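You operate a simulated robot arm through the tools that you are given. There is no shell and no other tool.

You run a simulated robot arm. Do the job below in one go: nothing can be reset, and whatever is moved stays where it is left.

JOB
Top the front pastry with the chart's topping for red bean.
Fine: wet the wooden peg in the white bowl, pick up the topping, press one patch on the middle, stand the peg back; the pastry stays in its slot. Set down upright: wooden peg.

The check looks at the end state, three seconds after you hand in, the way a careful person would. Anything else that was tipped, shoved, dropped, spilled or broken makes it a failure.

ROBOT AND FRAMES
A 5-joint arm with a two-finger parallel gripper, fixed in place. Base frame: the origin is on the floor under the middle of its stand, x ahead of it, y to its left, z up; the work surface is at about z = 0.83. Units: m, rad, N and s.
It reaches about 1.134 m from its shoulder. Its first joint turns from -2.601 to 2.601 rad. Payload 1.57 kg.
The TCP is the grasp point between the finger pads, 0.03 m short of the fingertips. In the tool frame z runs along the fingers and y along their closing line. The gripper opens to 0.11 m. The fingers are 0.024 m wide and 0.012 m thick; the gripper's body (0.048 by 0.112 m) begins 0.078 m behind the TCP.
Orientation is that of the tool frame in the base frame, as [roll, pitch, yaw] about the fixed x, y, z axes, in that order (R = Rz(yaw) Ry(pitch) Rx(roll)). With the fingers straight down and closing along the base's y, the tool's x points along the base's -x, its y along +y and its z along -z.

CONTROLS
- The arm moves only by the tool play_rows. Its argument "targets" is a list of rows, each a list of 6 numbers: the shift along the tool's x, y, z in cm, then the turn, a rotation vector about the tool's x, y, z in rad. In form: [[tx, ty, tz, rx, ry, rz], ...]. A call has 1 to 20 rows; each row shifts and turns the commanded pose from where the row before left it, along the tool's axes as they then stand. "hand" is the opening in per cent of the stroke, from 0 (shut) to 100 (fully open), set as the call begins (left out, the last holds). A row lasts 0.2 s, in which the tool goes at most 0.05 m and 0.15 rad; a call with a longer step from one row to the next is refused whole, and so is a gripper value outside its range. A pose out of reach is approached as far as the arm can. The call stops where the force on the tool passes 50 N (or 10 N more than at its start, if that is more) or the arm is blocked; 0.2 s more then pass. Each finger travels about 0.072 m/s and halts on what it meets, pressing with about 43 N; the grip force reading is that of the motor and also rises with nothing between the fingers. The clock runs only during rows and for 0.2 s after the last one: add rows that do not move to give the fingers time. It gives the time, the measured TCP pose, the force on the tool (base axes), the opening and the grip force at its end, in the units of the frame above (readings bear some noise), with the torque about the TCP (base axes, N m) and any sound that the robot's microphone picked up.
- Cameras (640 x 400 px; columns grow to the right, rows downward): "scene" is fixed at [0.2055, 0.51, 1.6302]; the picture's right is [-0.92, -0.40, 0.00], its down [-0.22, 0.50, -0.84] and it looks along [0.34, -0.77, -0.54] (base axes); focal length 360 px, centre (320, 200). "wrist" rides on the gripper at [0.07, 0.016, -0.141] in the tool frame; the picture's right is [-0.23, 0.97, 0.00], its down [-0.86, -0.20, -0.48] and it looks along [-0.47, -0.11, 0.88] (tool axes); focal length 222 px, centre (320, 200). There is no depth. A picture from a camera that has moved, and an enlarged one, comes with that camera's place and axes in the base frame and with its lens. The place of the scene camera against the robot may be out by one fixed shift of up to 0.025 m in any direction.
- grab_frame(camera): a new picture of that camera. No time passes.
- move_column(by): slides the trunk up (or, below 0, down) by that many m; the arm rides with it, the base frame stays. It gives what a move gives, with no picture.
- close_up(camera, box): a new picture of the part [left, top, right, bottom] of that camera's present view, enlarged. No time passes.
- close_job(): hands the job in; it is judged then, once.

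Nothing tells you positions but the pictures and the camera data. Unless the task says otherwise, let go and move clear before handing in.

The tools are called after "Request:" as name(argument=value, ...) on one line, values as JSON. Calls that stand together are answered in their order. play_rows: Moves the arm, as the interface text tells. Its arguments: {"type":"object","properties":{"targets":{"type":"array","items":{"type":"array","items":{"type":"number"}}},"hand":{"type":"number"}},"required":["targets"]} The other tools are called the same way: move_column (by) moves the trunk up or down; grab_frame (camera) takes a picture; close_up (camera, box) takes an enlarged picture of a part of a camera's view; close_job () hands the job in.

At the start:

```text
clock: 0.0
tcp_pos: [0.2696, -0.5247, 1.1094]
tool_rot: [3.141, -0.001, 3.141]
wrist_force: [0.6, -0.8, 0.6]
torque: [0.01, -0.03, -0.02]
finger_gap: 0.1101
finger_force: 0.0
trunk travel left (down, up): [-0.842, 0.128]
```

scene: 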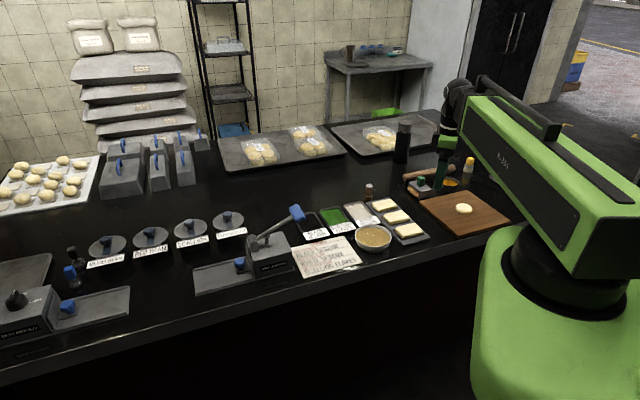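
wrist: 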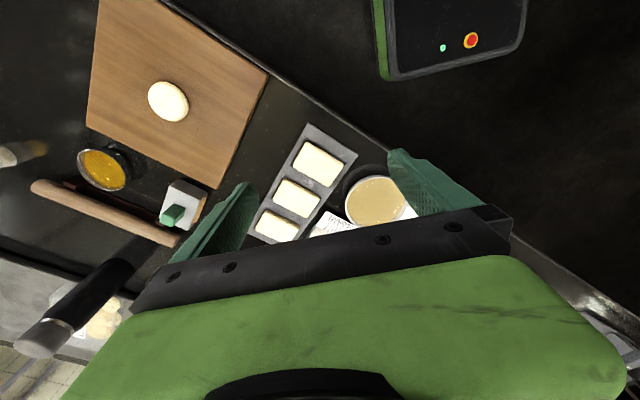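

I see a bench with a chart, topping trays, a slotted tray with three pastries, a bowl and a cutting board. I'll take close-ups to read the chart and find the wooden peg and the white bowl.

Request:
close_up(camera="scene", box=[280, 170, 440, 280])

Request:
close_up(camera="scene", box=[380, 110, 520, 240])

Request:
close_up(camera="scene", box=[60, 190, 320, 320])

Request:
close_up(camera="wrist", box=[120, 80, 440, 280])

```text
3.64 times, centred on (360, 225) of scene
camera zoom: at [0.2055, 0.51, 1.6302], right [-0.92, -0.4, 0.0], down [-0.22, 0.5, -0.84], along [0.34, -0.77, -0.54], focal length 1307 px, centre (174, 109)
```

zoom: 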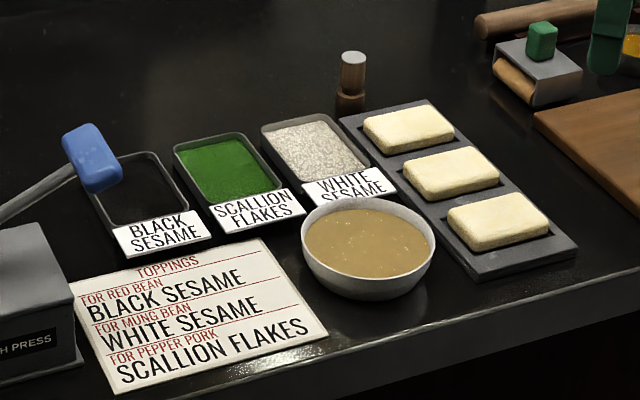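

```text
3.08 times, centred on (450, 175) of scene
camera zoom: at [0.2055, 0.51, 1.6302], right [-0.92, -0.4, 0.0], down [-0.22, 0.5, -0.84], along [0.34, -0.77, -0.54], focal length 1106 px, centre (-80, 277)
```

zoom: 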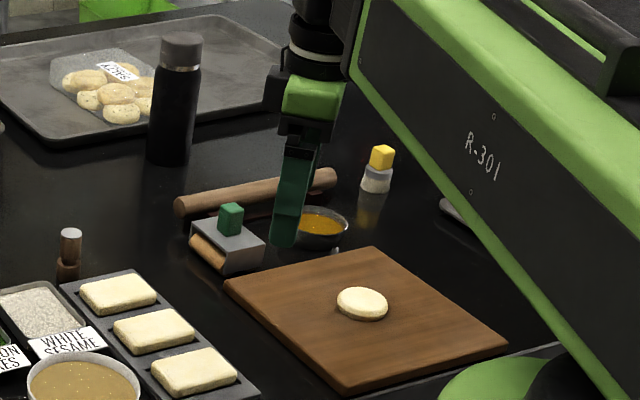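

```text
2.46 times, centred on (190, 255) of scene
camera zoom: at [0.2055, 0.51, 1.6302], right [-0.92, -0.4, 0.0], down [-0.22, 0.5, -0.84], along [0.34, -0.77, -0.54], focal length 885 px, centre (640, 65)
```

zoom: 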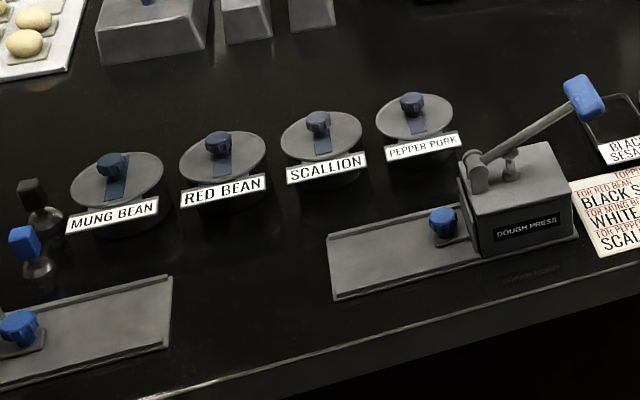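

```text
2.00 times, centred on (280, 180) of wrist
camera zoom: at [0.1992, -0.5081, 1.2491], right [0.23, 0.97, 0.0], down [0.86, -0.2, 0.48], along [0.47, -0.11, -0.88], focal length 444 px, centre (400, 240)
```

zoom: 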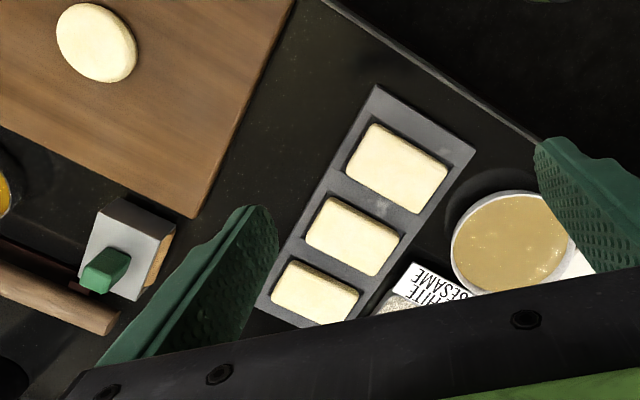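

The chart says red bean takes BLACK SESAME. The peg seems to be the small wooden cylinder behind the white sesame tray, and I'll zoom in further to locate it.

Request:
close_up(camera="scene", box=[350, 175, 390, 205])

Request:
close_up(camera="scene", box=[290, 200, 350, 240])

Request:
close_up(camera="scene", box=[345, 190, 435, 250])

Request:
close_up(camera="scene", box=[395, 170, 485, 230])

```text
13.33 times, centred on (370, 190) of scene
camera zoom: at [0.2055, 0.51, 1.6302], right [-0.92, -0.4, 0.0], down [-0.22, 0.5, -0.84], along [0.34, -0.77, -0.54], focal length 4794 px, centre (-347, 333)
```

zoom: 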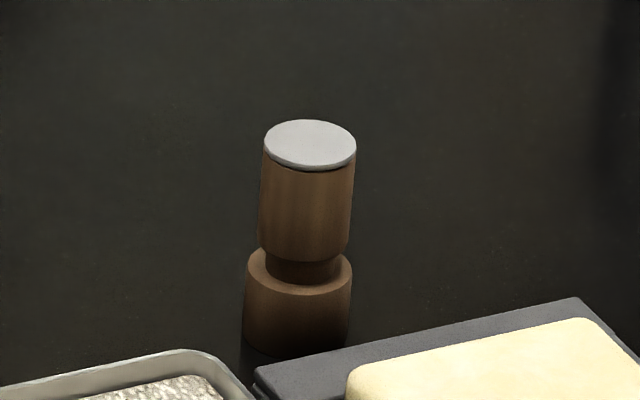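

```text
10.00 times, centred on (320, 220) of scene
camera zoom: at [0.2055, 0.51, 1.6302], right [-0.92, -0.4, 0.0], down [-0.22, 0.5, -0.84], along [0.34, -0.77, -0.54], focal length 3595 px, centre (320, 0)
```

zoom: 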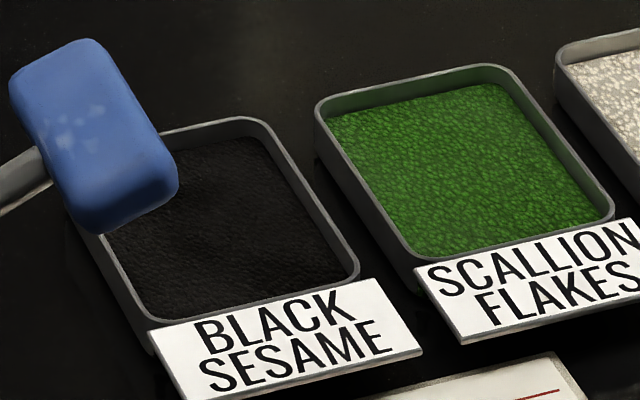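

```text
6.67 times, centred on (390, 220) of scene
camera zoom: at [0.2055, 0.51, 1.6302], right [-0.92, -0.4, 0.0], down [-0.22, 0.5, -0.84], along [0.34, -0.77, -0.54], focal length 2397 px, centre (-147, 67)
```

zoom: 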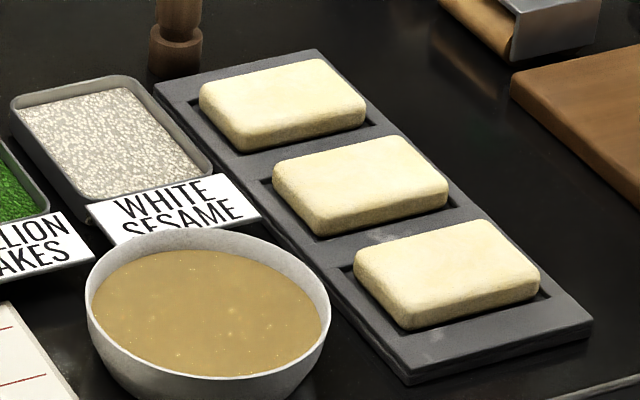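

```text
6.67 times, centred on (440, 200) of scene
camera zoom: at [0.2055, 0.51, 1.6302], right [-0.92, -0.4, 0.0], down [-0.22, 0.5, -0.84], along [0.34, -0.77, -0.54], focal length 2397 px, centre (-480, 200)
```

zoom: 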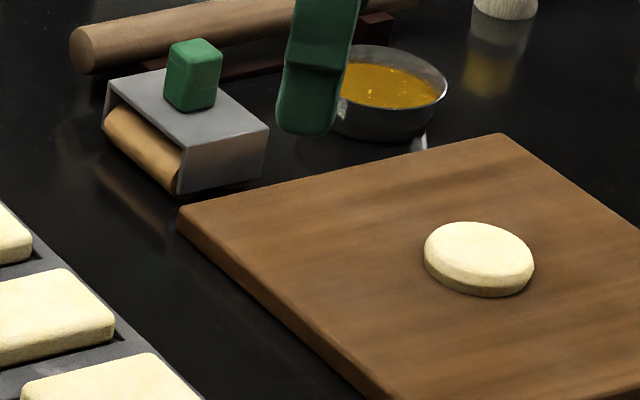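

Black sesame is the topping, and the peg stands at about (0.53, -0.72) behind the white sesame and pastry trays. The front pastry is the one nearest the bench edge, at about (0.33, -0.54). I'll move high above the peg and look with the wrist camera.

Request:
play_rows(targets=[[-2.6, -1.95, 0, 0, 0, 0], [-2.6, -1.95, 0, 0, 0, 0], [-2.6, -1.95, 0, 0, 0, 0], [-2.6, -1.95, 0, 0, 0, 0], [-2.6, -1.95, 0, 0, 0, 0], [-2.6, -1.95, 0, 0, 0, 0], [-2.6, -1.95, 0, 0, 0, 0], [-2.6, -1.95, 0, 0, 0, 0], [-2.6, -1.95, 0, 0, 0, 0], [-2.6, -1.95, 0, 0, 0, 0], [0, 0, 0, 0, 0, 0], [0, 0, 0, 0, 0, 0]], hand=70)

Request:
grab_frame(camera="wrist")

Request:
grab_frame(camera="scene")

```text
clock: 2.6
tcp_pos: [0.5291, -0.7201, 1.1091]
tool_rot: [3.141, 0.0, 3.141]
wrist_force: [0.1, -0.4, 0.6]
torque: [-0.02, 0.0, -0.03]
finger_gap: 0.0769
finger_force: 0.1
trunk travel left (down, up): [-0.842, 0.128]
```

```text
taken
camera wrist: at [0.4589, -0.7036, 1.249], right [0.23, 0.97, 0.0], down [0.86, -0.2, 0.48], along [0.47, -0.11, -0.88], focal length 222 px, centre (320, 200)
```

wrist: 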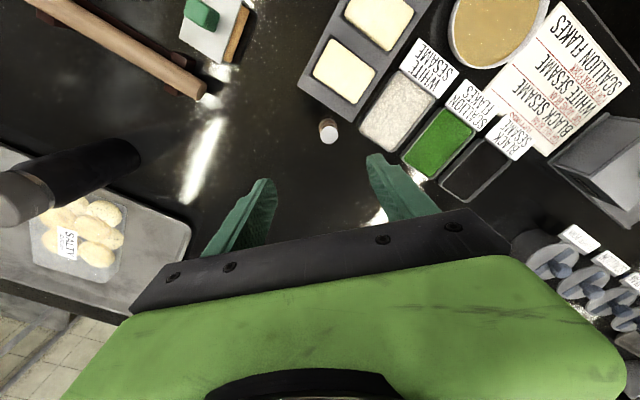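

```text
taken
```

scene: 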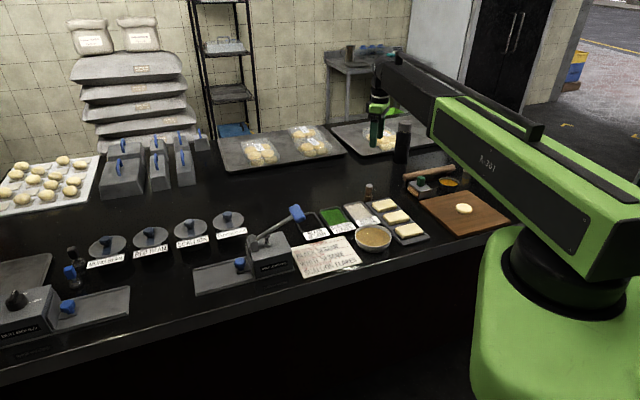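

The peg is visible in the wrist view near (328,130). I'll zoom to measure it and the other targets accurately.

Request:
close_up(camera="wrist", box=[300, 100, 364, 140])

Request:
close_up(camera="wrist", box=[280, 0, 600, 200])

```text
10.00 times, centred on (332, 120) of wrist
camera zoom: at [0.4589, -0.7036, 1.249], right [0.23, 0.97, 0.0], down [0.86, -0.2, 0.48], along [0.47, -0.11, -0.88], focal length 2221 px, centre (200, 1000)
```

zoom: 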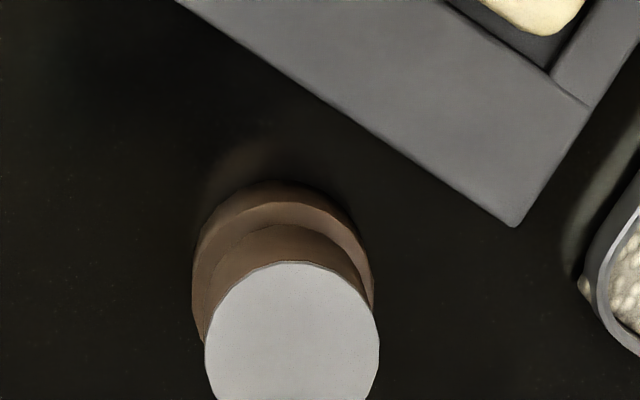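

```text
2.00 times, centred on (440, 100) of wrist
camera zoom: at [0.4589, -0.7036, 1.249], right [0.23, 0.97, 0.0], down [0.86, -0.2, 0.48], along [0.47, -0.11, -0.88], focal length 444 px, centre (80, 400)
```

zoom: 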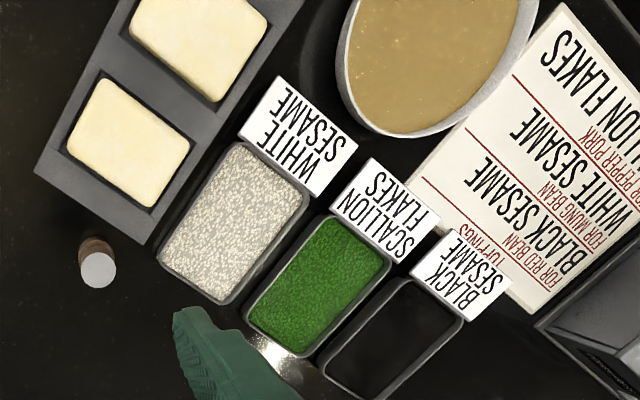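

The peg is at about (0.536, -0.7065), 0.068 m tall. I'll move over it, partially descend and check the alignment.

Request:
play_rows(targets=[[-0.69, 1.36, 0, 0, 0, 0], [0, 0, 2, 0, 0, 0], [0, 0, 2, 0, 0, 0], [0, 0, 2, 0, 0, 0], [0, 0, 2, 0, 0, 0], [0, 0, 2, 0, 0, 0], [0, 0, 2, 0, 0, 0], [0, 0, 0, 0, 0, 0]], hand=60)

Request:
grab_frame(camera="wrist")

Request:
close_up(camera="wrist", box=[260, 100, 420, 200])

```text
clock: 4.4
tcp_pos: [0.5353, -0.7066, 1.1085]
tool_rot: [3.141, 0.0, -3.14]
wrist_force: [0.9, 0.6, 0.1]
torque: [0.02, 0.0, 0.01]
finger_gap: 0.0661
finger_force: 0.2
out of reach, approached as far as the arm can: row 2, 3, 4, 5, 6, 7
trunk travel left (down, up): [-0.842, 0.128]
```

```text
taken
camera wrist: at [0.4657, -0.6897, 1.2491], right [0.23, 0.97, 0.0], down [0.86, -0.2, 0.48], along [0.47, -0.11, -0.88], focal length 222 px, centre (320, 200)
```

wrist: 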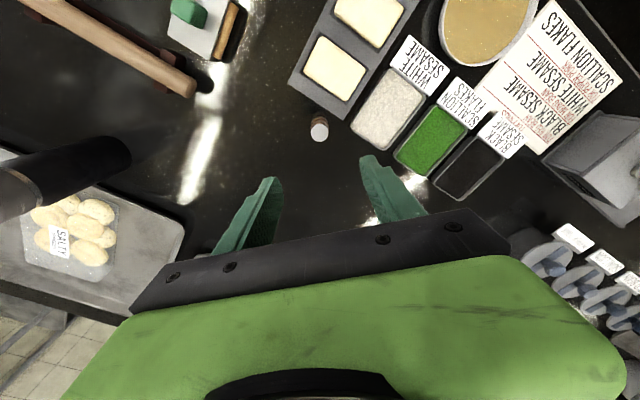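

```text
4.00 times, centred on (340, 150) of wrist
camera zoom: at [0.4657, -0.6897, 1.2491], right [0.23, 0.97, 0.0], down [0.86, -0.2, 0.48], along [0.47, -0.11, -0.88], focal length 888 px, centre (240, 400)
```

zoom: 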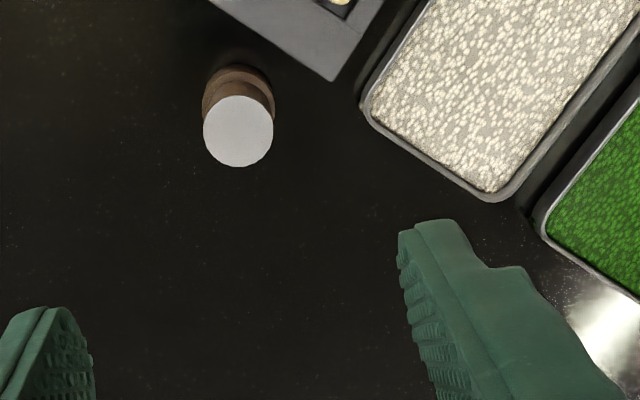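

The arm can't descend by its own joints, so height comes from the trunk column. I'll check with a zero row that no stale command is left over, then lower the trunk a little.

Request:
play_rows(targets=[[0, 0, 0, 0, 0, 0]])

Request:
move_column(by=-0.02)

Request:
play_rows(targets=[[0, 0, 0, 0, 0, 0]])

```text
clock: 4.8
tcp_pos: [0.536, -0.7061, 1.1086]
tool_rot: [3.141, 0.0, 3.141]
wrist_force: [0.0, 0.5, -0.5]
torque: [0.05, 0.0, -0.02]
finger_gap: 0.0659
finger_force: 0.1
trunk travel left (down, up): [-0.842, 0.128]
```

```text
clock: 5.5
tcp_pos: [0.536, -0.7057, 1.0892]
tool_rot: [-3.142, 0.0, 3.14]
wrist_force: [-0.7, 0.0, 0.2]
torque: [0.0, -0.01, -0.01]
finger_gap: 0.066
finger_force: 0.0
trunk travel left (down, up): [-0.822, 0.148]
```

```text
clock: 5.9
tcp_pos: [0.5346, -0.7063, 1.0881]
tool_rot: [-3.141, -0.002, -3.141]
wrist_force: [-0.5, -0.1, 0.4]
torque: [0.01, 0.0, -0.01]
finger_gap: 0.0661
finger_force: 0.0
trunk travel left (down, up): [-0.822, 0.148]
```

The column controls the height. I'll lower to a check height above the peg.

Request:
move_column(by=-0.11)

Request:
close_up(camera="wrist", box=[240, 80, 400, 180])

Request:
close_up(camera="scene", box=[310, 140, 430, 215])

```text
clock: 7.3
tcp_pos: [0.5358, -0.7062, 0.9783]
tool_rot: [-3.141, 0.0, 3.141]
wrist_force: [-0.3, -0.8, 0.2]
torque: [0.02, -0.02, -0.01]
finger_gap: 0.0659
finger_force: 0.0
trunk travel left (down, up): [-0.712, 0.258]
```

```text
4.00 times, centred on (320, 130) of wrist
camera zoom: at [0.4658, -0.6897, 1.1192], right [0.23, 0.97, 0.0], down [0.86, -0.2, 0.48], along [0.47, -0.11, -0.88], focal length 888 px, centre (320, 480)
```

zoom: 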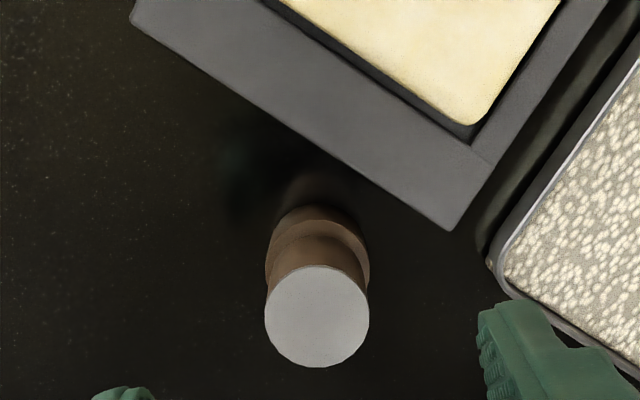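

```text
5.33 times, centred on (370, 178) of scene
camera zoom: at [0.2055, 0.51, 1.6302], right [-0.92, -0.4, 0.0], down [-0.22, 0.5, -0.84], along [0.34, -0.77, -0.54], focal length 1918 px, centre (53, 320)
```

zoom: 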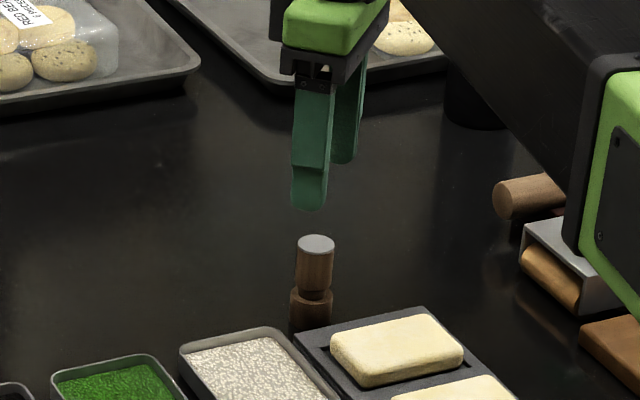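

Alignment over the peg is good. I'll check the whole scene for arm clearance before lowering.

Request:
grab_frame(camera="scene")

Request:
grab_frame(camera="wrist")

```text
taken
```

scene: 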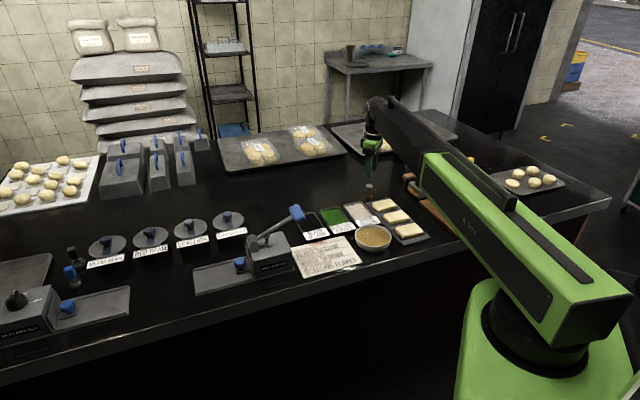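

```text
taken
camera wrist: at [0.4658, -0.6897, 1.1192], right [0.23, 0.97, 0.0], down [0.86, -0.2, 0.48], along [0.47, -0.11, -0.88], focal length 222 px, centre (320, 200)
```

wrist: 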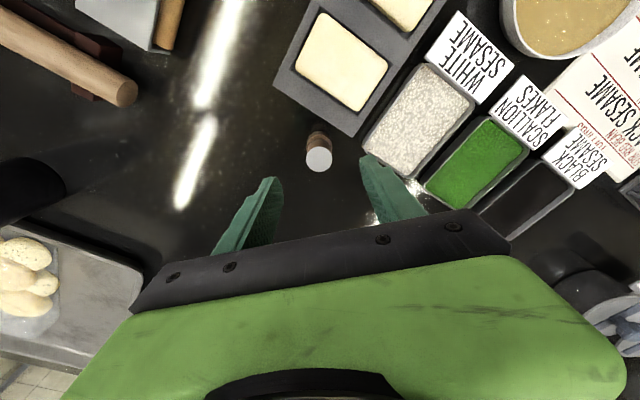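

Clearances look fine. I'll lower onto the peg so the fingertips straddle its upper cylinder.

Request:
move_column(by=-0.09)

Request:
grab_frame(camera="wrist")

Request:
close_up(camera="scene", box=[335, 145, 415, 205])

```text
clock: 8.5
tcp_pos: [0.5363, -0.7058, 0.8893]
tool_rot: [-3.141, 0.0, -3.141]
wrist_force: [0.7, -0.5, -0.1]
torque: [0.02, -0.02, 0.01]
finger_gap: 0.0658
finger_force: 0.0
trunk travel left (down, up): [-0.622, 0.348]
```

```text
taken
camera wrist: at [0.4658, -0.6897, 1.0292], right [0.23, 0.97, 0.0], down [0.86, -0.2, 0.48], along [0.47, -0.11, -0.88], focal length 222 px, centre (320, 200)
```

wrist: 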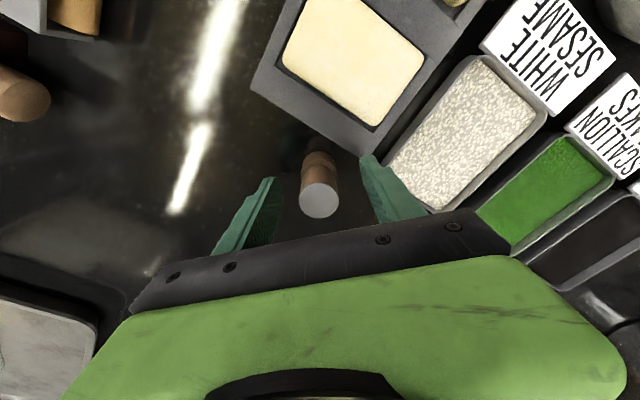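

```text
6.67 times, centred on (375, 175) of scene
camera zoom: at [0.2055, 0.51, 1.6302], right [-0.92, -0.4, 0.0], down [-0.22, 0.5, -0.84], along [0.34, -0.77, -0.54], focal length 2397 px, centre (-47, 367)
```

zoom: 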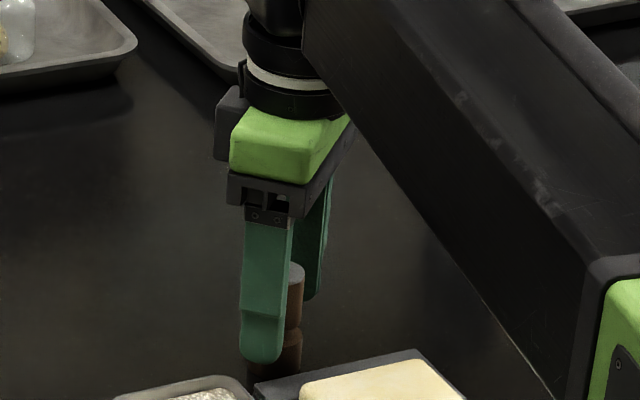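

The peg is centred between the fingers. I'll close the gripper now.

Request:
play_rows(targets=[[0, 0, 0, 0, 0, 0], [0, 0, 0, 0, 0, 0], [0, 0, 0, 0, 0, 0], [0, 0, 0, 0, 0, 0], [0, 0, 0, 0, 0, 0]], hand=0)

Request:
close_up(camera="wrist", box=[240, 120, 400, 220])

```text
clock: 9.7
tcp_pos: [0.5366, -0.7061, 0.89]
tool_rot: [-3.141, -0.001, -3.14]
wrist_force: [0.1, 0.7, 0.7]
torque: [0.04, -0.01, 0.0]
finger_gap: 0.0255
finger_force: 37.6
trunk travel left (down, up): [-0.622, 0.348]
```

```text
4.00 times, centred on (320, 170) of wrist
camera zoom: at [0.4658, -0.6896, 1.0292], right [0.23, 0.97, 0.0], down [0.86, -0.2, 0.48], along [0.47, -0.11, -0.88], focal length 888 px, centre (320, 320)
```

zoom: 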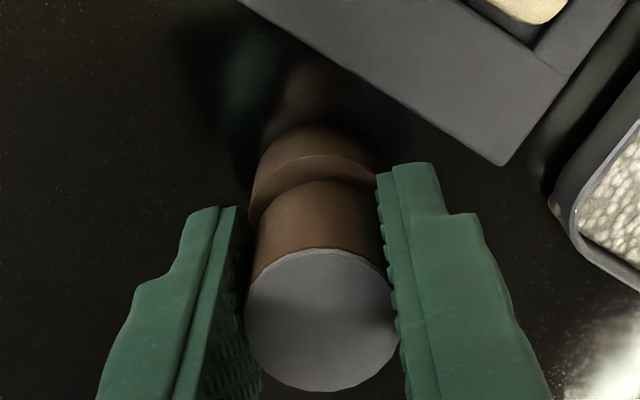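

Gripped with a gap of 25.5 mm. I'll lift straight up and verify the hold.

Request:
move_column(by=0.13)

Request:
grab_frame(camera="wrist")

Request:
close_up(camera="scene", box=[310, 130, 430, 205])

```text
clock: 11.3
tcp_pos: [0.5368, -0.7066, 1.0192]
tool_rot: [3.14, 0.0, 3.141]
wrist_force: [0.7, -0.7, -1.0]
torque: [0.01, -0.02, -0.04]
finger_gap: 0.0259
finger_force: 36.6
trunk travel left (down, up): [-0.752, 0.218]
```

```text
taken
camera wrist: at [0.4658, -0.6898, 1.159], right [0.23, 0.97, 0.0], down [0.86, -0.2, 0.48], along [0.47, -0.11, -0.88], focal length 222 px, centre (320, 200)
```

wrist: 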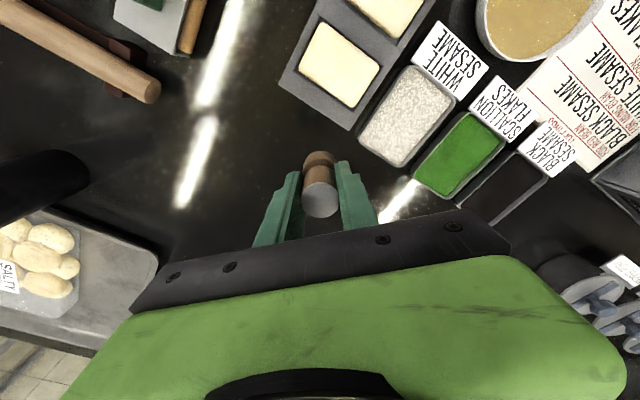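

```text
5.33 times, centred on (370, 168) of scene
camera zoom: at [0.2055, 0.51, 1.6302], right [-0.92, -0.4, 0.0], down [-0.22, 0.5, -0.84], along [0.34, -0.77, -0.54], focal length 1918 px, centre (53, 373)
```

zoom: 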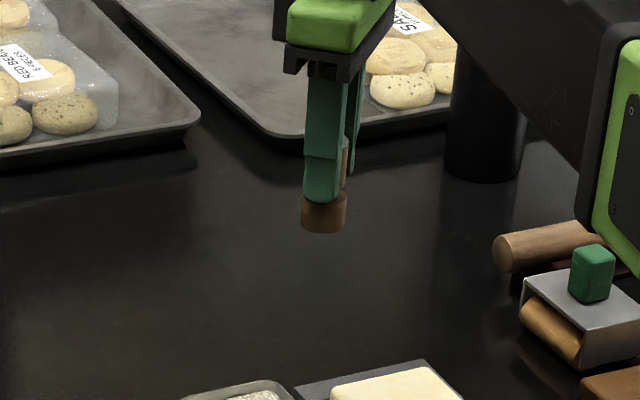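

The peg is held securely. I'll move over the white bowl at about (0.43, -0.45), staying high.

Request:
play_rows(targets=[[1.07, 2.57, 0, 0, 0, 0], [1.07, 2.57, 0, 0, 0, 0], [1.07, 2.57, 0, 0, 0, 0], [1.07, 2.57, 0, 0, 0, 0], [1.07, 2.57, 0, 0, 0, 0], [1.07, 2.57, 0, 0, 0, 0], [1.07, 2.57, 0, 0, 0, 0], [1.07, 2.57, 0, 0, 0, 0], [1.07, 2.57, 0, 0, 0, 0], [1.07, 2.57, 0, 0, 0, 0], [0, 0, 0, 0, 0, 0], [0, 0, 0, 0, 0, 0]])

Request:
grab_frame(camera="wrist")

Request:
grab_frame(camera="scene")

Request:
close_up(camera="scene", box=[310, 160, 450, 260])

```text
clock: 13.9
tcp_pos: [0.4292, -0.4486, 1.0195]
tool_rot: [-3.141, 0.001, 3.14]
wrist_force: [-0.4, -0.2, -0.5]
torque: [0.0, 0.01, -0.01]
finger_gap: 0.0259
finger_force: 36.6
trunk travel left (down, up): [-0.752, 0.218]
```

```text
taken
camera wrist: at [0.3589, -0.4325, 1.1591], right [0.23, 0.97, 0.0], down [0.86, -0.2, 0.48], along [0.47, -0.11, -0.88], focal length 222 px, centre (320, 200)
```

wrist: 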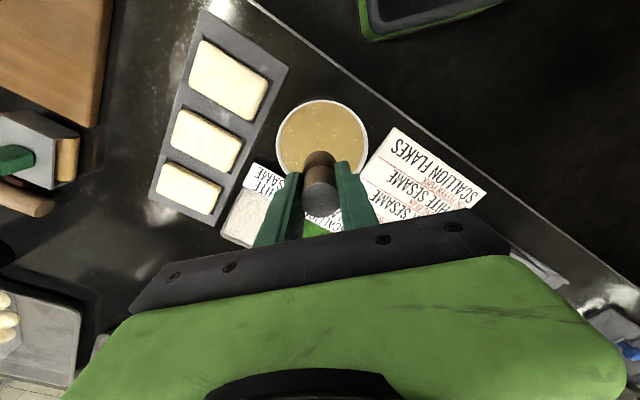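

```text
taken
```

scene: 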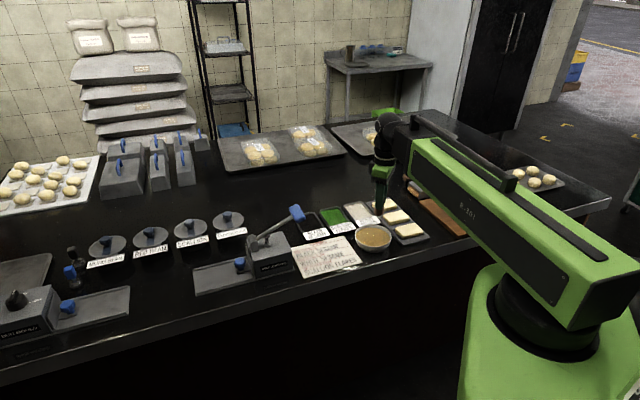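

```text
4.00 times, centred on (380, 210) of scene
camera zoom: at [0.2055, 0.51, 1.6302], right [-0.92, -0.4, 0.0], down [-0.22, 0.5, -0.84], along [0.34, -0.77, -0.54], focal length 1438 px, centre (80, 160)
```

zoom: 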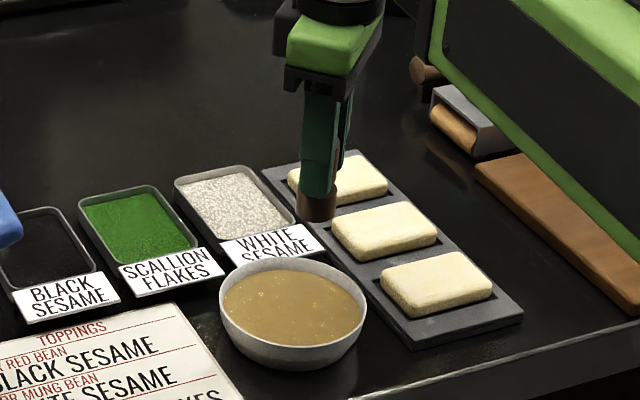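

I'm above the bowl. I'll zoom in to pin down the bowl centre and the liquid level.

Request:
close_up(camera="wrist", box=[240, 90, 400, 190])

Request:
close_up(camera="scene", box=[345, 215, 409, 255])

```text
4.00 times, centred on (320, 140) of wrist
camera zoom: at [0.3589, -0.4325, 1.1591], right [0.23, 0.97, 0.0], down [0.86, -0.2, 0.48], along [0.47, -0.11, -0.88], focal length 888 px, centre (320, 440)
```

zoom: 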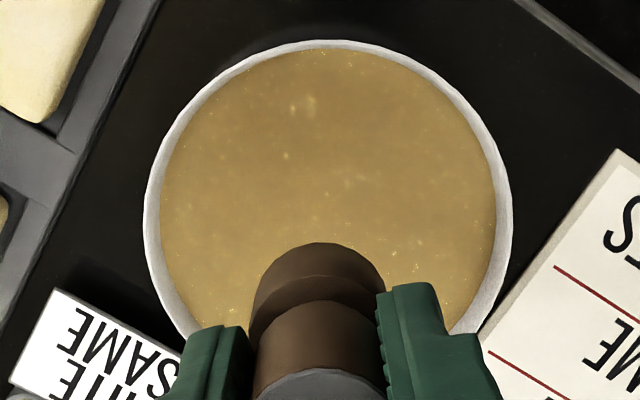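

```text
10.00 times, centred on (377, 235) of scene
camera zoom: at [0.2055, 0.51, 1.6302], right [-0.92, -0.4, 0.0], down [-0.22, 0.5, -0.84], along [0.34, -0.77, -0.54], focal length 3595 px, centre (-250, -150)
```

zoom: 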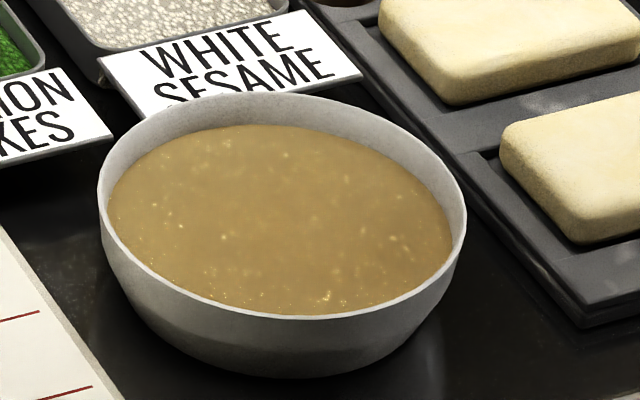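

The bowl centre is at about (0.429, -0.446), with the liquid near z 0.855–0.86. I'll lower until the peg's foot is just above the liquid.

Request:
move_column(by=-0.085)

Request:
close_up(camera="scene", box=[335, 200, 415, 250])

Request:
close_up(camera="wrist", box=[240, 90, 400, 190])

```text
clock: 15.1
tcp_pos: [0.4293, -0.4486, 0.9335]
tool_rot: [3.141, 0.0, -3.141]
wrist_force: [0.6, 0.2, 0.2]
torque: [0.0, 0.0, -0.03]
finger_gap: 0.026
finger_force: 36.8
trunk travel left (down, up): [-0.667, 0.303]
```

```text
8.00 times, centred on (375, 225) of scene
camera zoom: at [0.2055, 0.51, 1.6302], right [-0.92, -0.4, 0.0], down [-0.22, 0.5, -0.84], along [0.34, -0.77, -0.54], focal length 2876 px, centre (-120, 0)
```

zoom: 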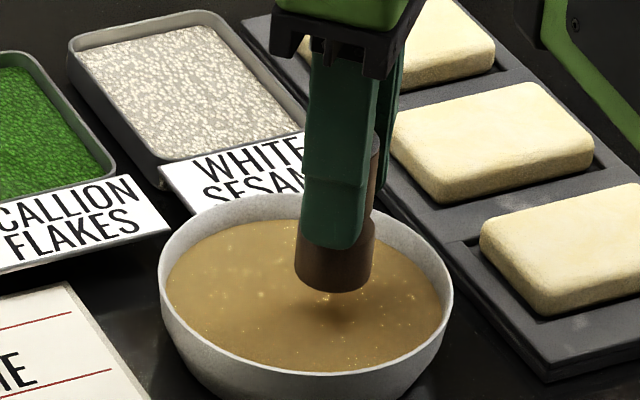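

```text
4.00 times, centred on (320, 140) of wrist
camera zoom: at [0.3589, -0.4326, 1.0741], right [0.23, 0.97, 0.0], down [0.86, -0.2, 0.48], along [0.47, -0.11, -0.88], focal length 888 px, centre (320, 440)
```

zoom: 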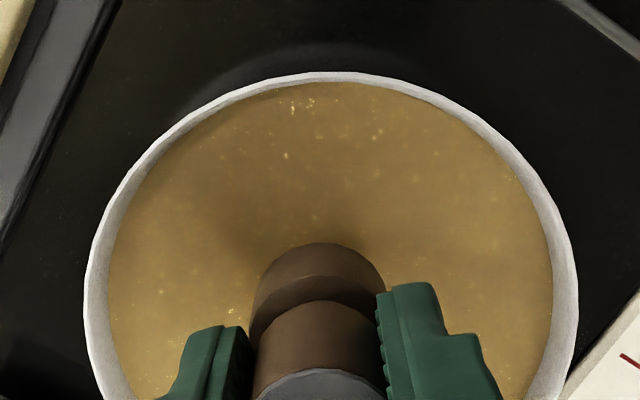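

The views agree that the bowl centre is nearer (0.441, -0.447) with its rim at about z 0.87. I'll shift 1.2 cm to centre the peg and then dip gently.

Request:
play_rows(targets=[[-0.6, 0.1, 0, 0, 0, 0], [-0.6, 0.1, 0, 0, 0, 0], [0, 0, 0, 0, 0, 0]])

Request:
move_column(by=-0.016)

Request:
close_up(camera="scene", box=[335, 200, 415, 250])

Request:
close_up(camera="wrist", box=[200, 60, 440, 210])

```text
clock: 15.9
tcp_pos: [0.4403, -0.4467, 0.9337]
tool_rot: [3.141, 0.0, 3.14]
wrist_force: [0.0, -0.5, -0.2]
torque: [0.0, -0.02, 0.0]
finger_gap: 0.0256
finger_force: 36.5
trunk travel left (down, up): [-0.667, 0.303]
```

```text
clock: 16.6
tcp_pos: [0.4417, -0.4462, 0.9174]
tool_rot: [-3.141, 0.0, -3.141]
wrist_force: [-0.6, 0.6, 0.1]
torque: [-0.03, 0.01, 0.03]
finger_gap: 0.0257
finger_force: 37.4
trunk travel left (down, up): [-0.651, 0.319]
```

```text
8.00 times, centred on (375, 225) of scene
camera zoom: at [0.2055, 0.51, 1.6302], right [-0.92, -0.4, 0.0], down [-0.22, 0.5, -0.84], along [0.34, -0.77, -0.54], focal length 2876 px, centre (-120, 0)
```

zoom: 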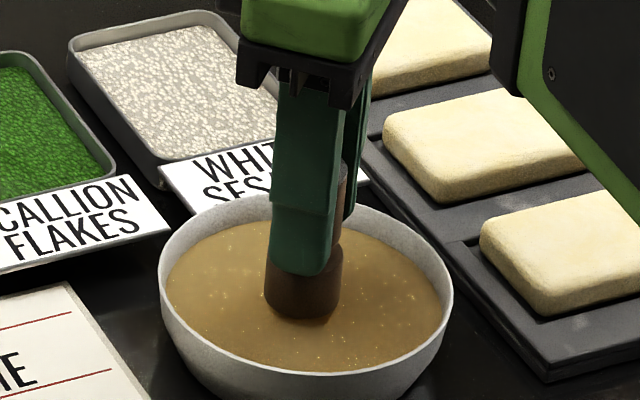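

```text
2.67 times, centred on (320, 135) of wrist
camera zoom: at [0.3704, -0.4308, 1.0581], right [0.23, 0.97, 0.0], down [0.86, -0.2, 0.48], along [0.47, -0.11, -0.88], focal length 592 px, centre (320, 373)
```

zoom: 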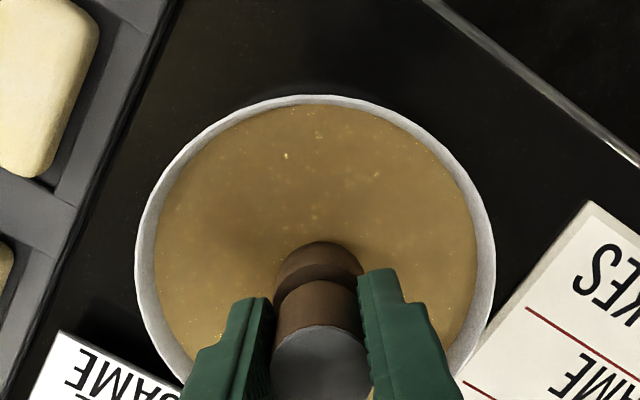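

The peg is centred but its foot seems to be right at the surface. I'll lower another 9 mm.

Request:
move_column(by=-0.009)

Request:
close_up(camera="scene", box=[345, 205, 409, 245])

```text
clock: 17.1
tcp_pos: [0.4403, -0.4461, 0.9103]
tool_rot: [-3.14, 0.002, -3.141]
wrist_force: [2.5, -5.5, 26.3]
torque: [-0.17, -0.08, 0.01]
finger_gap: 0.026
finger_force: 36.9
trunk travel left (down, up): [-0.642, 0.328]
```

```text
10.00 times, centred on (377, 225) of scene
camera zoom: at [0.2055, 0.51, 1.6302], right [-0.92, -0.4, 0.0], down [-0.22, 0.5, -0.84], along [0.34, -0.77, -0.54], focal length 3595 px, centre (-250, -50)
```

zoom: 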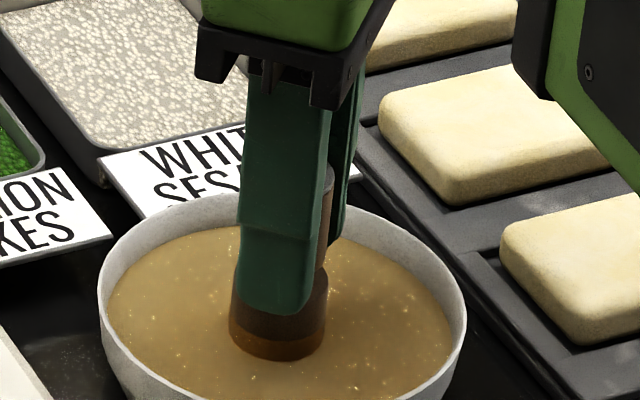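

The peg has touched the bowl's floor (about 26 N), and its foot shows a wet band at the bottom. I'll raise it and check that it is wet.

Request:
move_column(by=0.02)

Request:
close_up(camera="scene", box=[345, 205, 409, 245])

```text
clock: 17.8
tcp_pos: [0.4412, -0.4462, 0.9282]
tool_rot: [3.141, -0.001, -3.141]
wrist_force: [0.2, 0.1, -0.9]
torque: [-0.02, 0.01, 0.0]
finger_gap: 0.0256
finger_force: 37.2
trunk travel left (down, up): [-0.662, 0.308]
```

```text
10.00 times, centred on (377, 225) of scene
camera zoom: at [0.2055, 0.51, 1.6302], right [-0.92, -0.4, 0.0], down [-0.22, 0.5, -0.84], along [0.34, -0.77, -0.54], focal length 3595 px, centre (-250, -50)
```

zoom: 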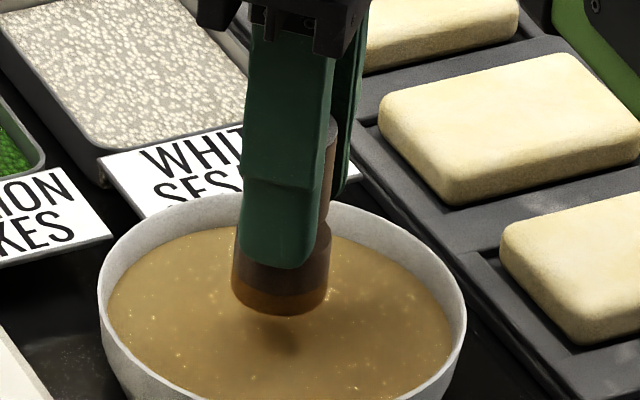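

The foot now shows a wet band. I'll check whether the peg slipped in the grip, then rise a little and let any drips fall into the bowl.

Request:
move_column(by=0.02)

Request:
play_rows(targets=[[0, 0, 0, 0, 0, 0], [0, 0, 0, 0, 0, 0], [0, 0, 0, 0, 0, 0], [0, 0, 0, 0, 0, 0], [0, 0, 0, 0, 0, 0], [0, 0, 0, 0, 0, 0], [0, 0, 0, 0, 0, 0], [0, 0, 0, 0, 0, 0]])

Request:
close_up(camera="wrist", box=[240, 120, 400, 220])

Request:
close_up(camera="scene", box=[345, 195, 409, 235])

```text
clock: 18.5
tcp_pos: [0.4418, -0.4466, 0.9491]
tool_rot: [-3.142, 0.001, -3.141]
wrist_force: [-0.1, -0.6, 0.0]
torque: [-0.02, -0.02, -0.02]
finger_gap: 0.0258
finger_force: 36.8
trunk travel left (down, up): [-0.682, 0.288]
```

```text
clock: 20.3
tcp_pos: [0.4398, -0.4463, 0.9484]
tool_rot: [-3.141, -0.001, -3.141]
wrist_force: [-0.2, -0.6, -1.1]
torque: [0.01, -0.02, 0.03]
finger_gap: 0.0258
finger_force: 36.6
trunk travel left (down, up): [-0.682, 0.288]
```

```text
4.00 times, centred on (320, 170) of wrist
camera zoom: at [0.3704, -0.4309, 1.0891], right [0.23, 0.97, 0.0], down [0.86, -0.2, 0.48], along [0.47, -0.11, -0.88], focal length 888 px, centre (320, 320)
```

zoom: 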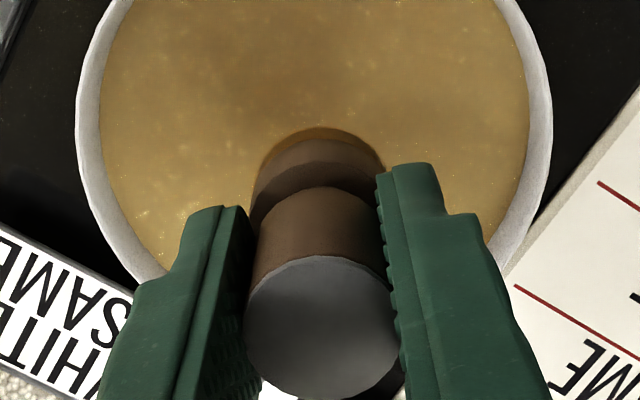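

```text
10.00 times, centred on (377, 215) of scene
camera zoom: at [0.2055, 0.51, 1.6302], right [-0.92, -0.4, 0.0], down [-0.22, 0.5, -0.84], along [0.34, -0.77, -0.54], focal length 3595 px, centre (-250, 50)
```

zoom: 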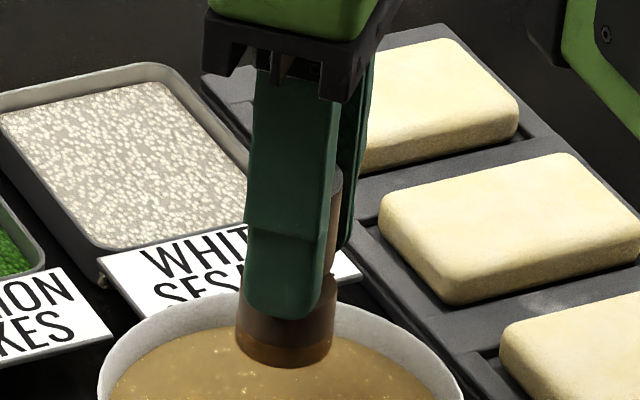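

The peg slid up about 2.5 mm in the grip, so its bottom is now about 0.057 m below the TCP and I'll press more gently from here. Next I'll raise and move toward the black sesame tray, stopping partway to check the press handle.

Request:
move_column(by=0.09)

Request:
play_rows(targets=[[-2.4, 0, 0, 0, 0, 0], [-2.4, 0, 0, 0, 0, 0], [-2.4, 0, 0, 0, 0, 0], [-2.4, 0, 0, 0, 0, 0], [-2.4, 0, 0, 0, 0, 0], [0, 0, 0, 0, 0, 0]])

Request:
grab_frame(camera="wrist")

Request:
grab_frame(camera="scene")

```text
clock: 21.5
tcp_pos: [0.4402, -0.4464, 1.0394]
tool_rot: [-3.141, 0.0, 3.141]
wrist_force: [-0.6, 0.0, 0.1]
torque: [-0.02, -0.01, 0.03]
finger_gap: 0.0257
finger_force: 36.8
trunk travel left (down, up): [-0.772, 0.198]
```

```text
clock: 22.9
tcp_pos: [0.5606, -0.4461, 1.0399]
tool_rot: [-3.141, 0.0, 3.141]
wrist_force: [0.3, 0.1, -0.7]
torque: [0.0, 0.01, -0.02]
finger_gap: 0.0259
finger_force: 37.1
trunk travel left (down, up): [-0.772, 0.198]
```

```text
taken
camera wrist: at [0.4908, -0.4311, 1.1791], right [0.23, 0.97, 0.0], down [0.86, -0.2, 0.48], along [0.47, -0.11, -0.88], focal length 222 px, centre (320, 200)
```

wrist: 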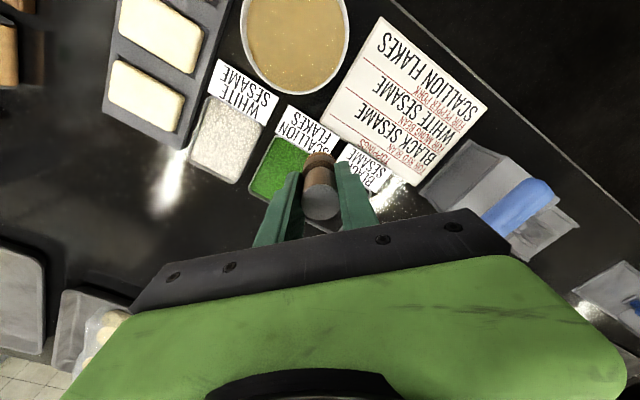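

```text
taken
```

scene: 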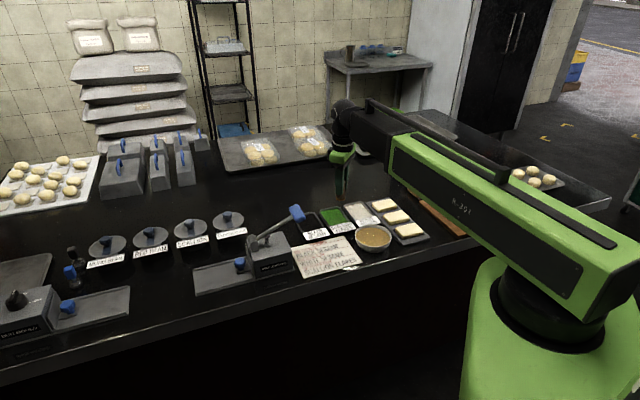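

The press handle is at roughly (0.635, -0.28), well clear of the tray approach. I'll continue to above the black sesame tray at about (0.684, -0.45).

Request:
play_rows(targets=[[-2.47, -0.08, 0, 0, 0, 0], [-2.47, -0.08, 0, 0, 0, 0], [-2.47, -0.08, 0, 0, 0, 0], [-2.47, -0.08, 0, 0, 0, 0], [-2.47, -0.08, 0, 0, 0, 0], [0, 0, 0, 0, 0, 0], [0, 0, 0, 0, 0, 0]])

Request:
grab_frame(camera="wrist")

Request:
grab_frame(camera="scene")

Request:
close_up(camera="scene", box=[260, 150, 360, 240])

```text
clock: 24.5
tcp_pos: [0.6856, -0.4508, 1.0387]
tool_rot: [-3.141, 0.0, 3.141]
wrist_force: [0.6, 0.2, -0.5]
torque: [0.0, -0.02, -0.05]
finger_gap: 0.0256
finger_force: 36.7
trunk travel left (down, up): [-0.772, 0.198]
```

```text
taken
camera wrist: at [0.6156, -0.4351, 1.179], right [0.23, 0.97, 0.0], down [0.86, -0.2, 0.48], along [0.47, -0.11, -0.88], focal length 222 px, centre (320, 200)
```

wrist: 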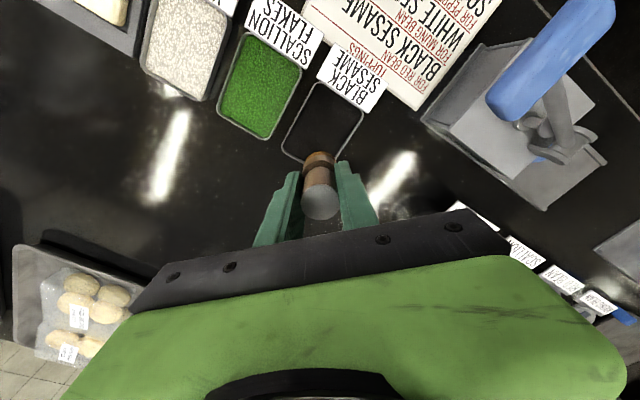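

```text
taken
```

scene: 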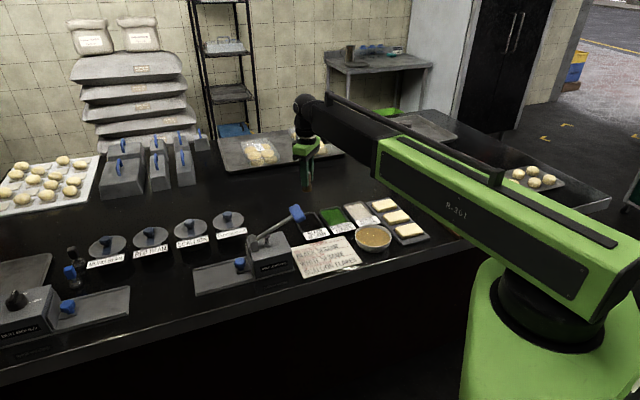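

```text
4.44 times, centred on (310, 195) of scene
camera zoom: at [0.2055, 0.51, 1.6302], right [-0.92, -0.4, 0.0], down [-0.22, 0.5, -0.84], along [0.34, -0.77, -0.54], focal length 1598 px, centre (364, 222)
```

zoom: 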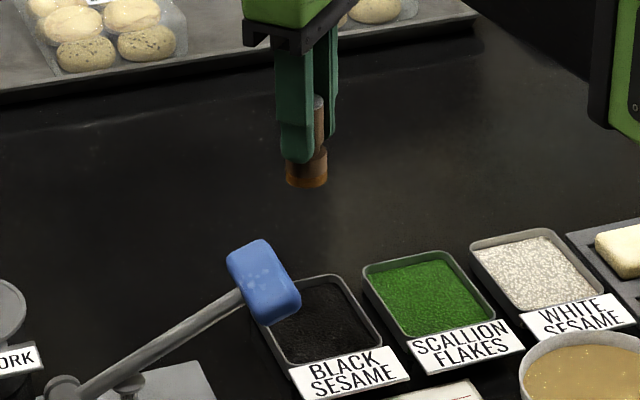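

The tray is now nicely visible ahead of the peg. I'll zoom to get its centre.

Request:
close_up(camera="wrist", box=[256, 60, 384, 180])

Request:
close_up(camera="wrist", box=[400, 0, 640, 220])

```text
3.33 times, centred on (320, 120) of wrist
camera zoom: at [0.6156, -0.4351, 1.179], right [0.23, 0.97, 0.0], down [0.86, -0.2, 0.48], along [0.47, -0.11, -0.88], focal length 740 px, centre (320, 467)
```

zoom: 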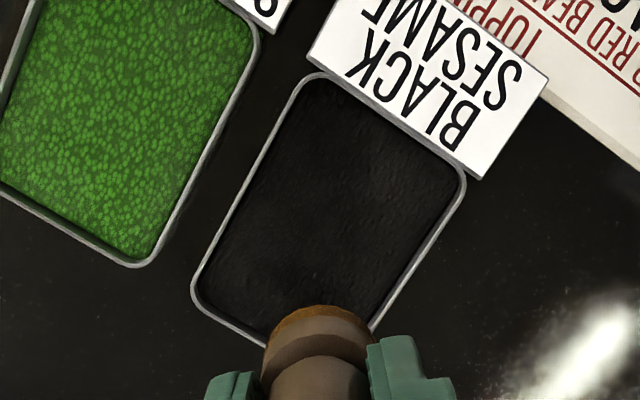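

```text
1.82 times, centred on (520, 110) of wrist
camera zoom: at [0.6156, -0.4351, 1.179], right [0.23, 0.97, 0.0], down [0.86, -0.2, 0.48], along [0.47, -0.11, -0.88], focal length 404 px, centre (-44, 364)
```

zoom: 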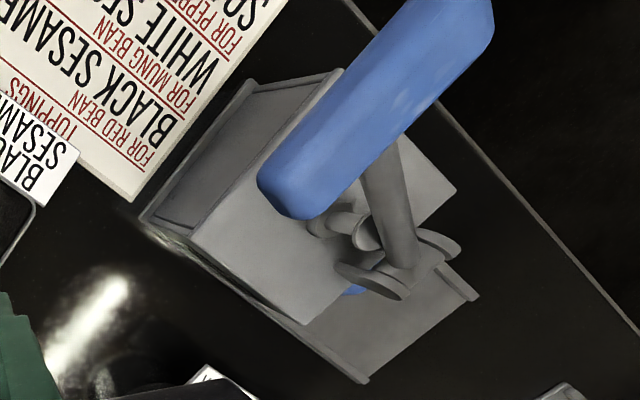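

The black sesame tray centre is at about (0.681, -0.446). I'll shift there and descend to just above the sesame.

Request:
play_rows(targets=[[0.45, 0.45, 0, 0, 0, 0], [0, 0, 0, 0, 0, 0]])

Request:
move_column(by=-0.115)

Request:
close_up(camera="scene", box=[270, 180, 350, 240])

Request:
close_up(camera="wrist", box=[220, 60, 420, 200])

```text
clock: 25.1
tcp_pos: [0.6805, -0.4462, 1.0385]
tool_rot: [3.141, 0.001, 3.141]
wrist_force: [0.6, -0.8, -0.6]
torque: [0.0, 0.0, -0.01]
finger_gap: 0.0258
finger_force: 36.9
trunk travel left (down, up): [-0.772, 0.198]
```

```text
clock: 26.6
tcp_pos: [0.68, -0.4476, 0.9228]
tool_rot: [-3.142, -0.001, 3.139]
wrist_force: [0.7, 0.0, -1.6]
torque: [0.03, 0.0, 0.0]
finger_gap: 0.0257
finger_force: 36.8
trunk travel left (down, up): [-0.657, 0.313]
```

```text
6.67 times, centred on (310, 210) of scene
camera zoom: at [0.2055, 0.51, 1.6302], right [-0.92, -0.4, 0.0], down [-0.22, 0.5, -0.84], along [0.34, -0.77, -0.54], focal length 2397 px, centre (387, 133)
```

zoom: 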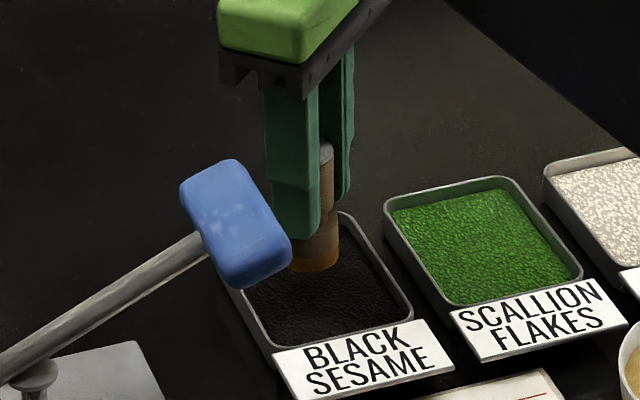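

```text
2.86 times, centred on (320, 130) of wrist
camera zoom: at [0.6105, -0.4306, 1.0641], right [0.23, 0.97, 0.0], down [0.86, -0.2, 0.48], along [0.47, -0.11, -0.88], focal length 635 px, centre (320, 400)
```

zoom: 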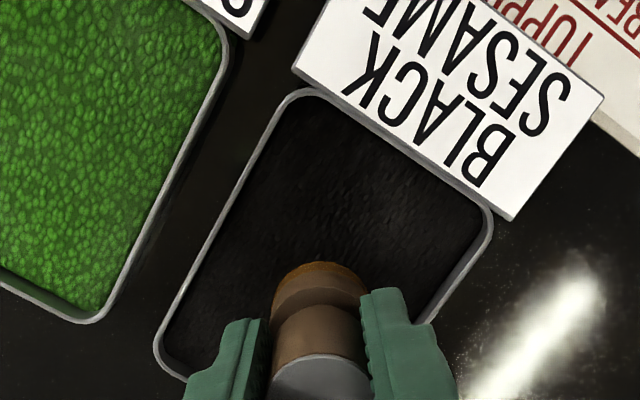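

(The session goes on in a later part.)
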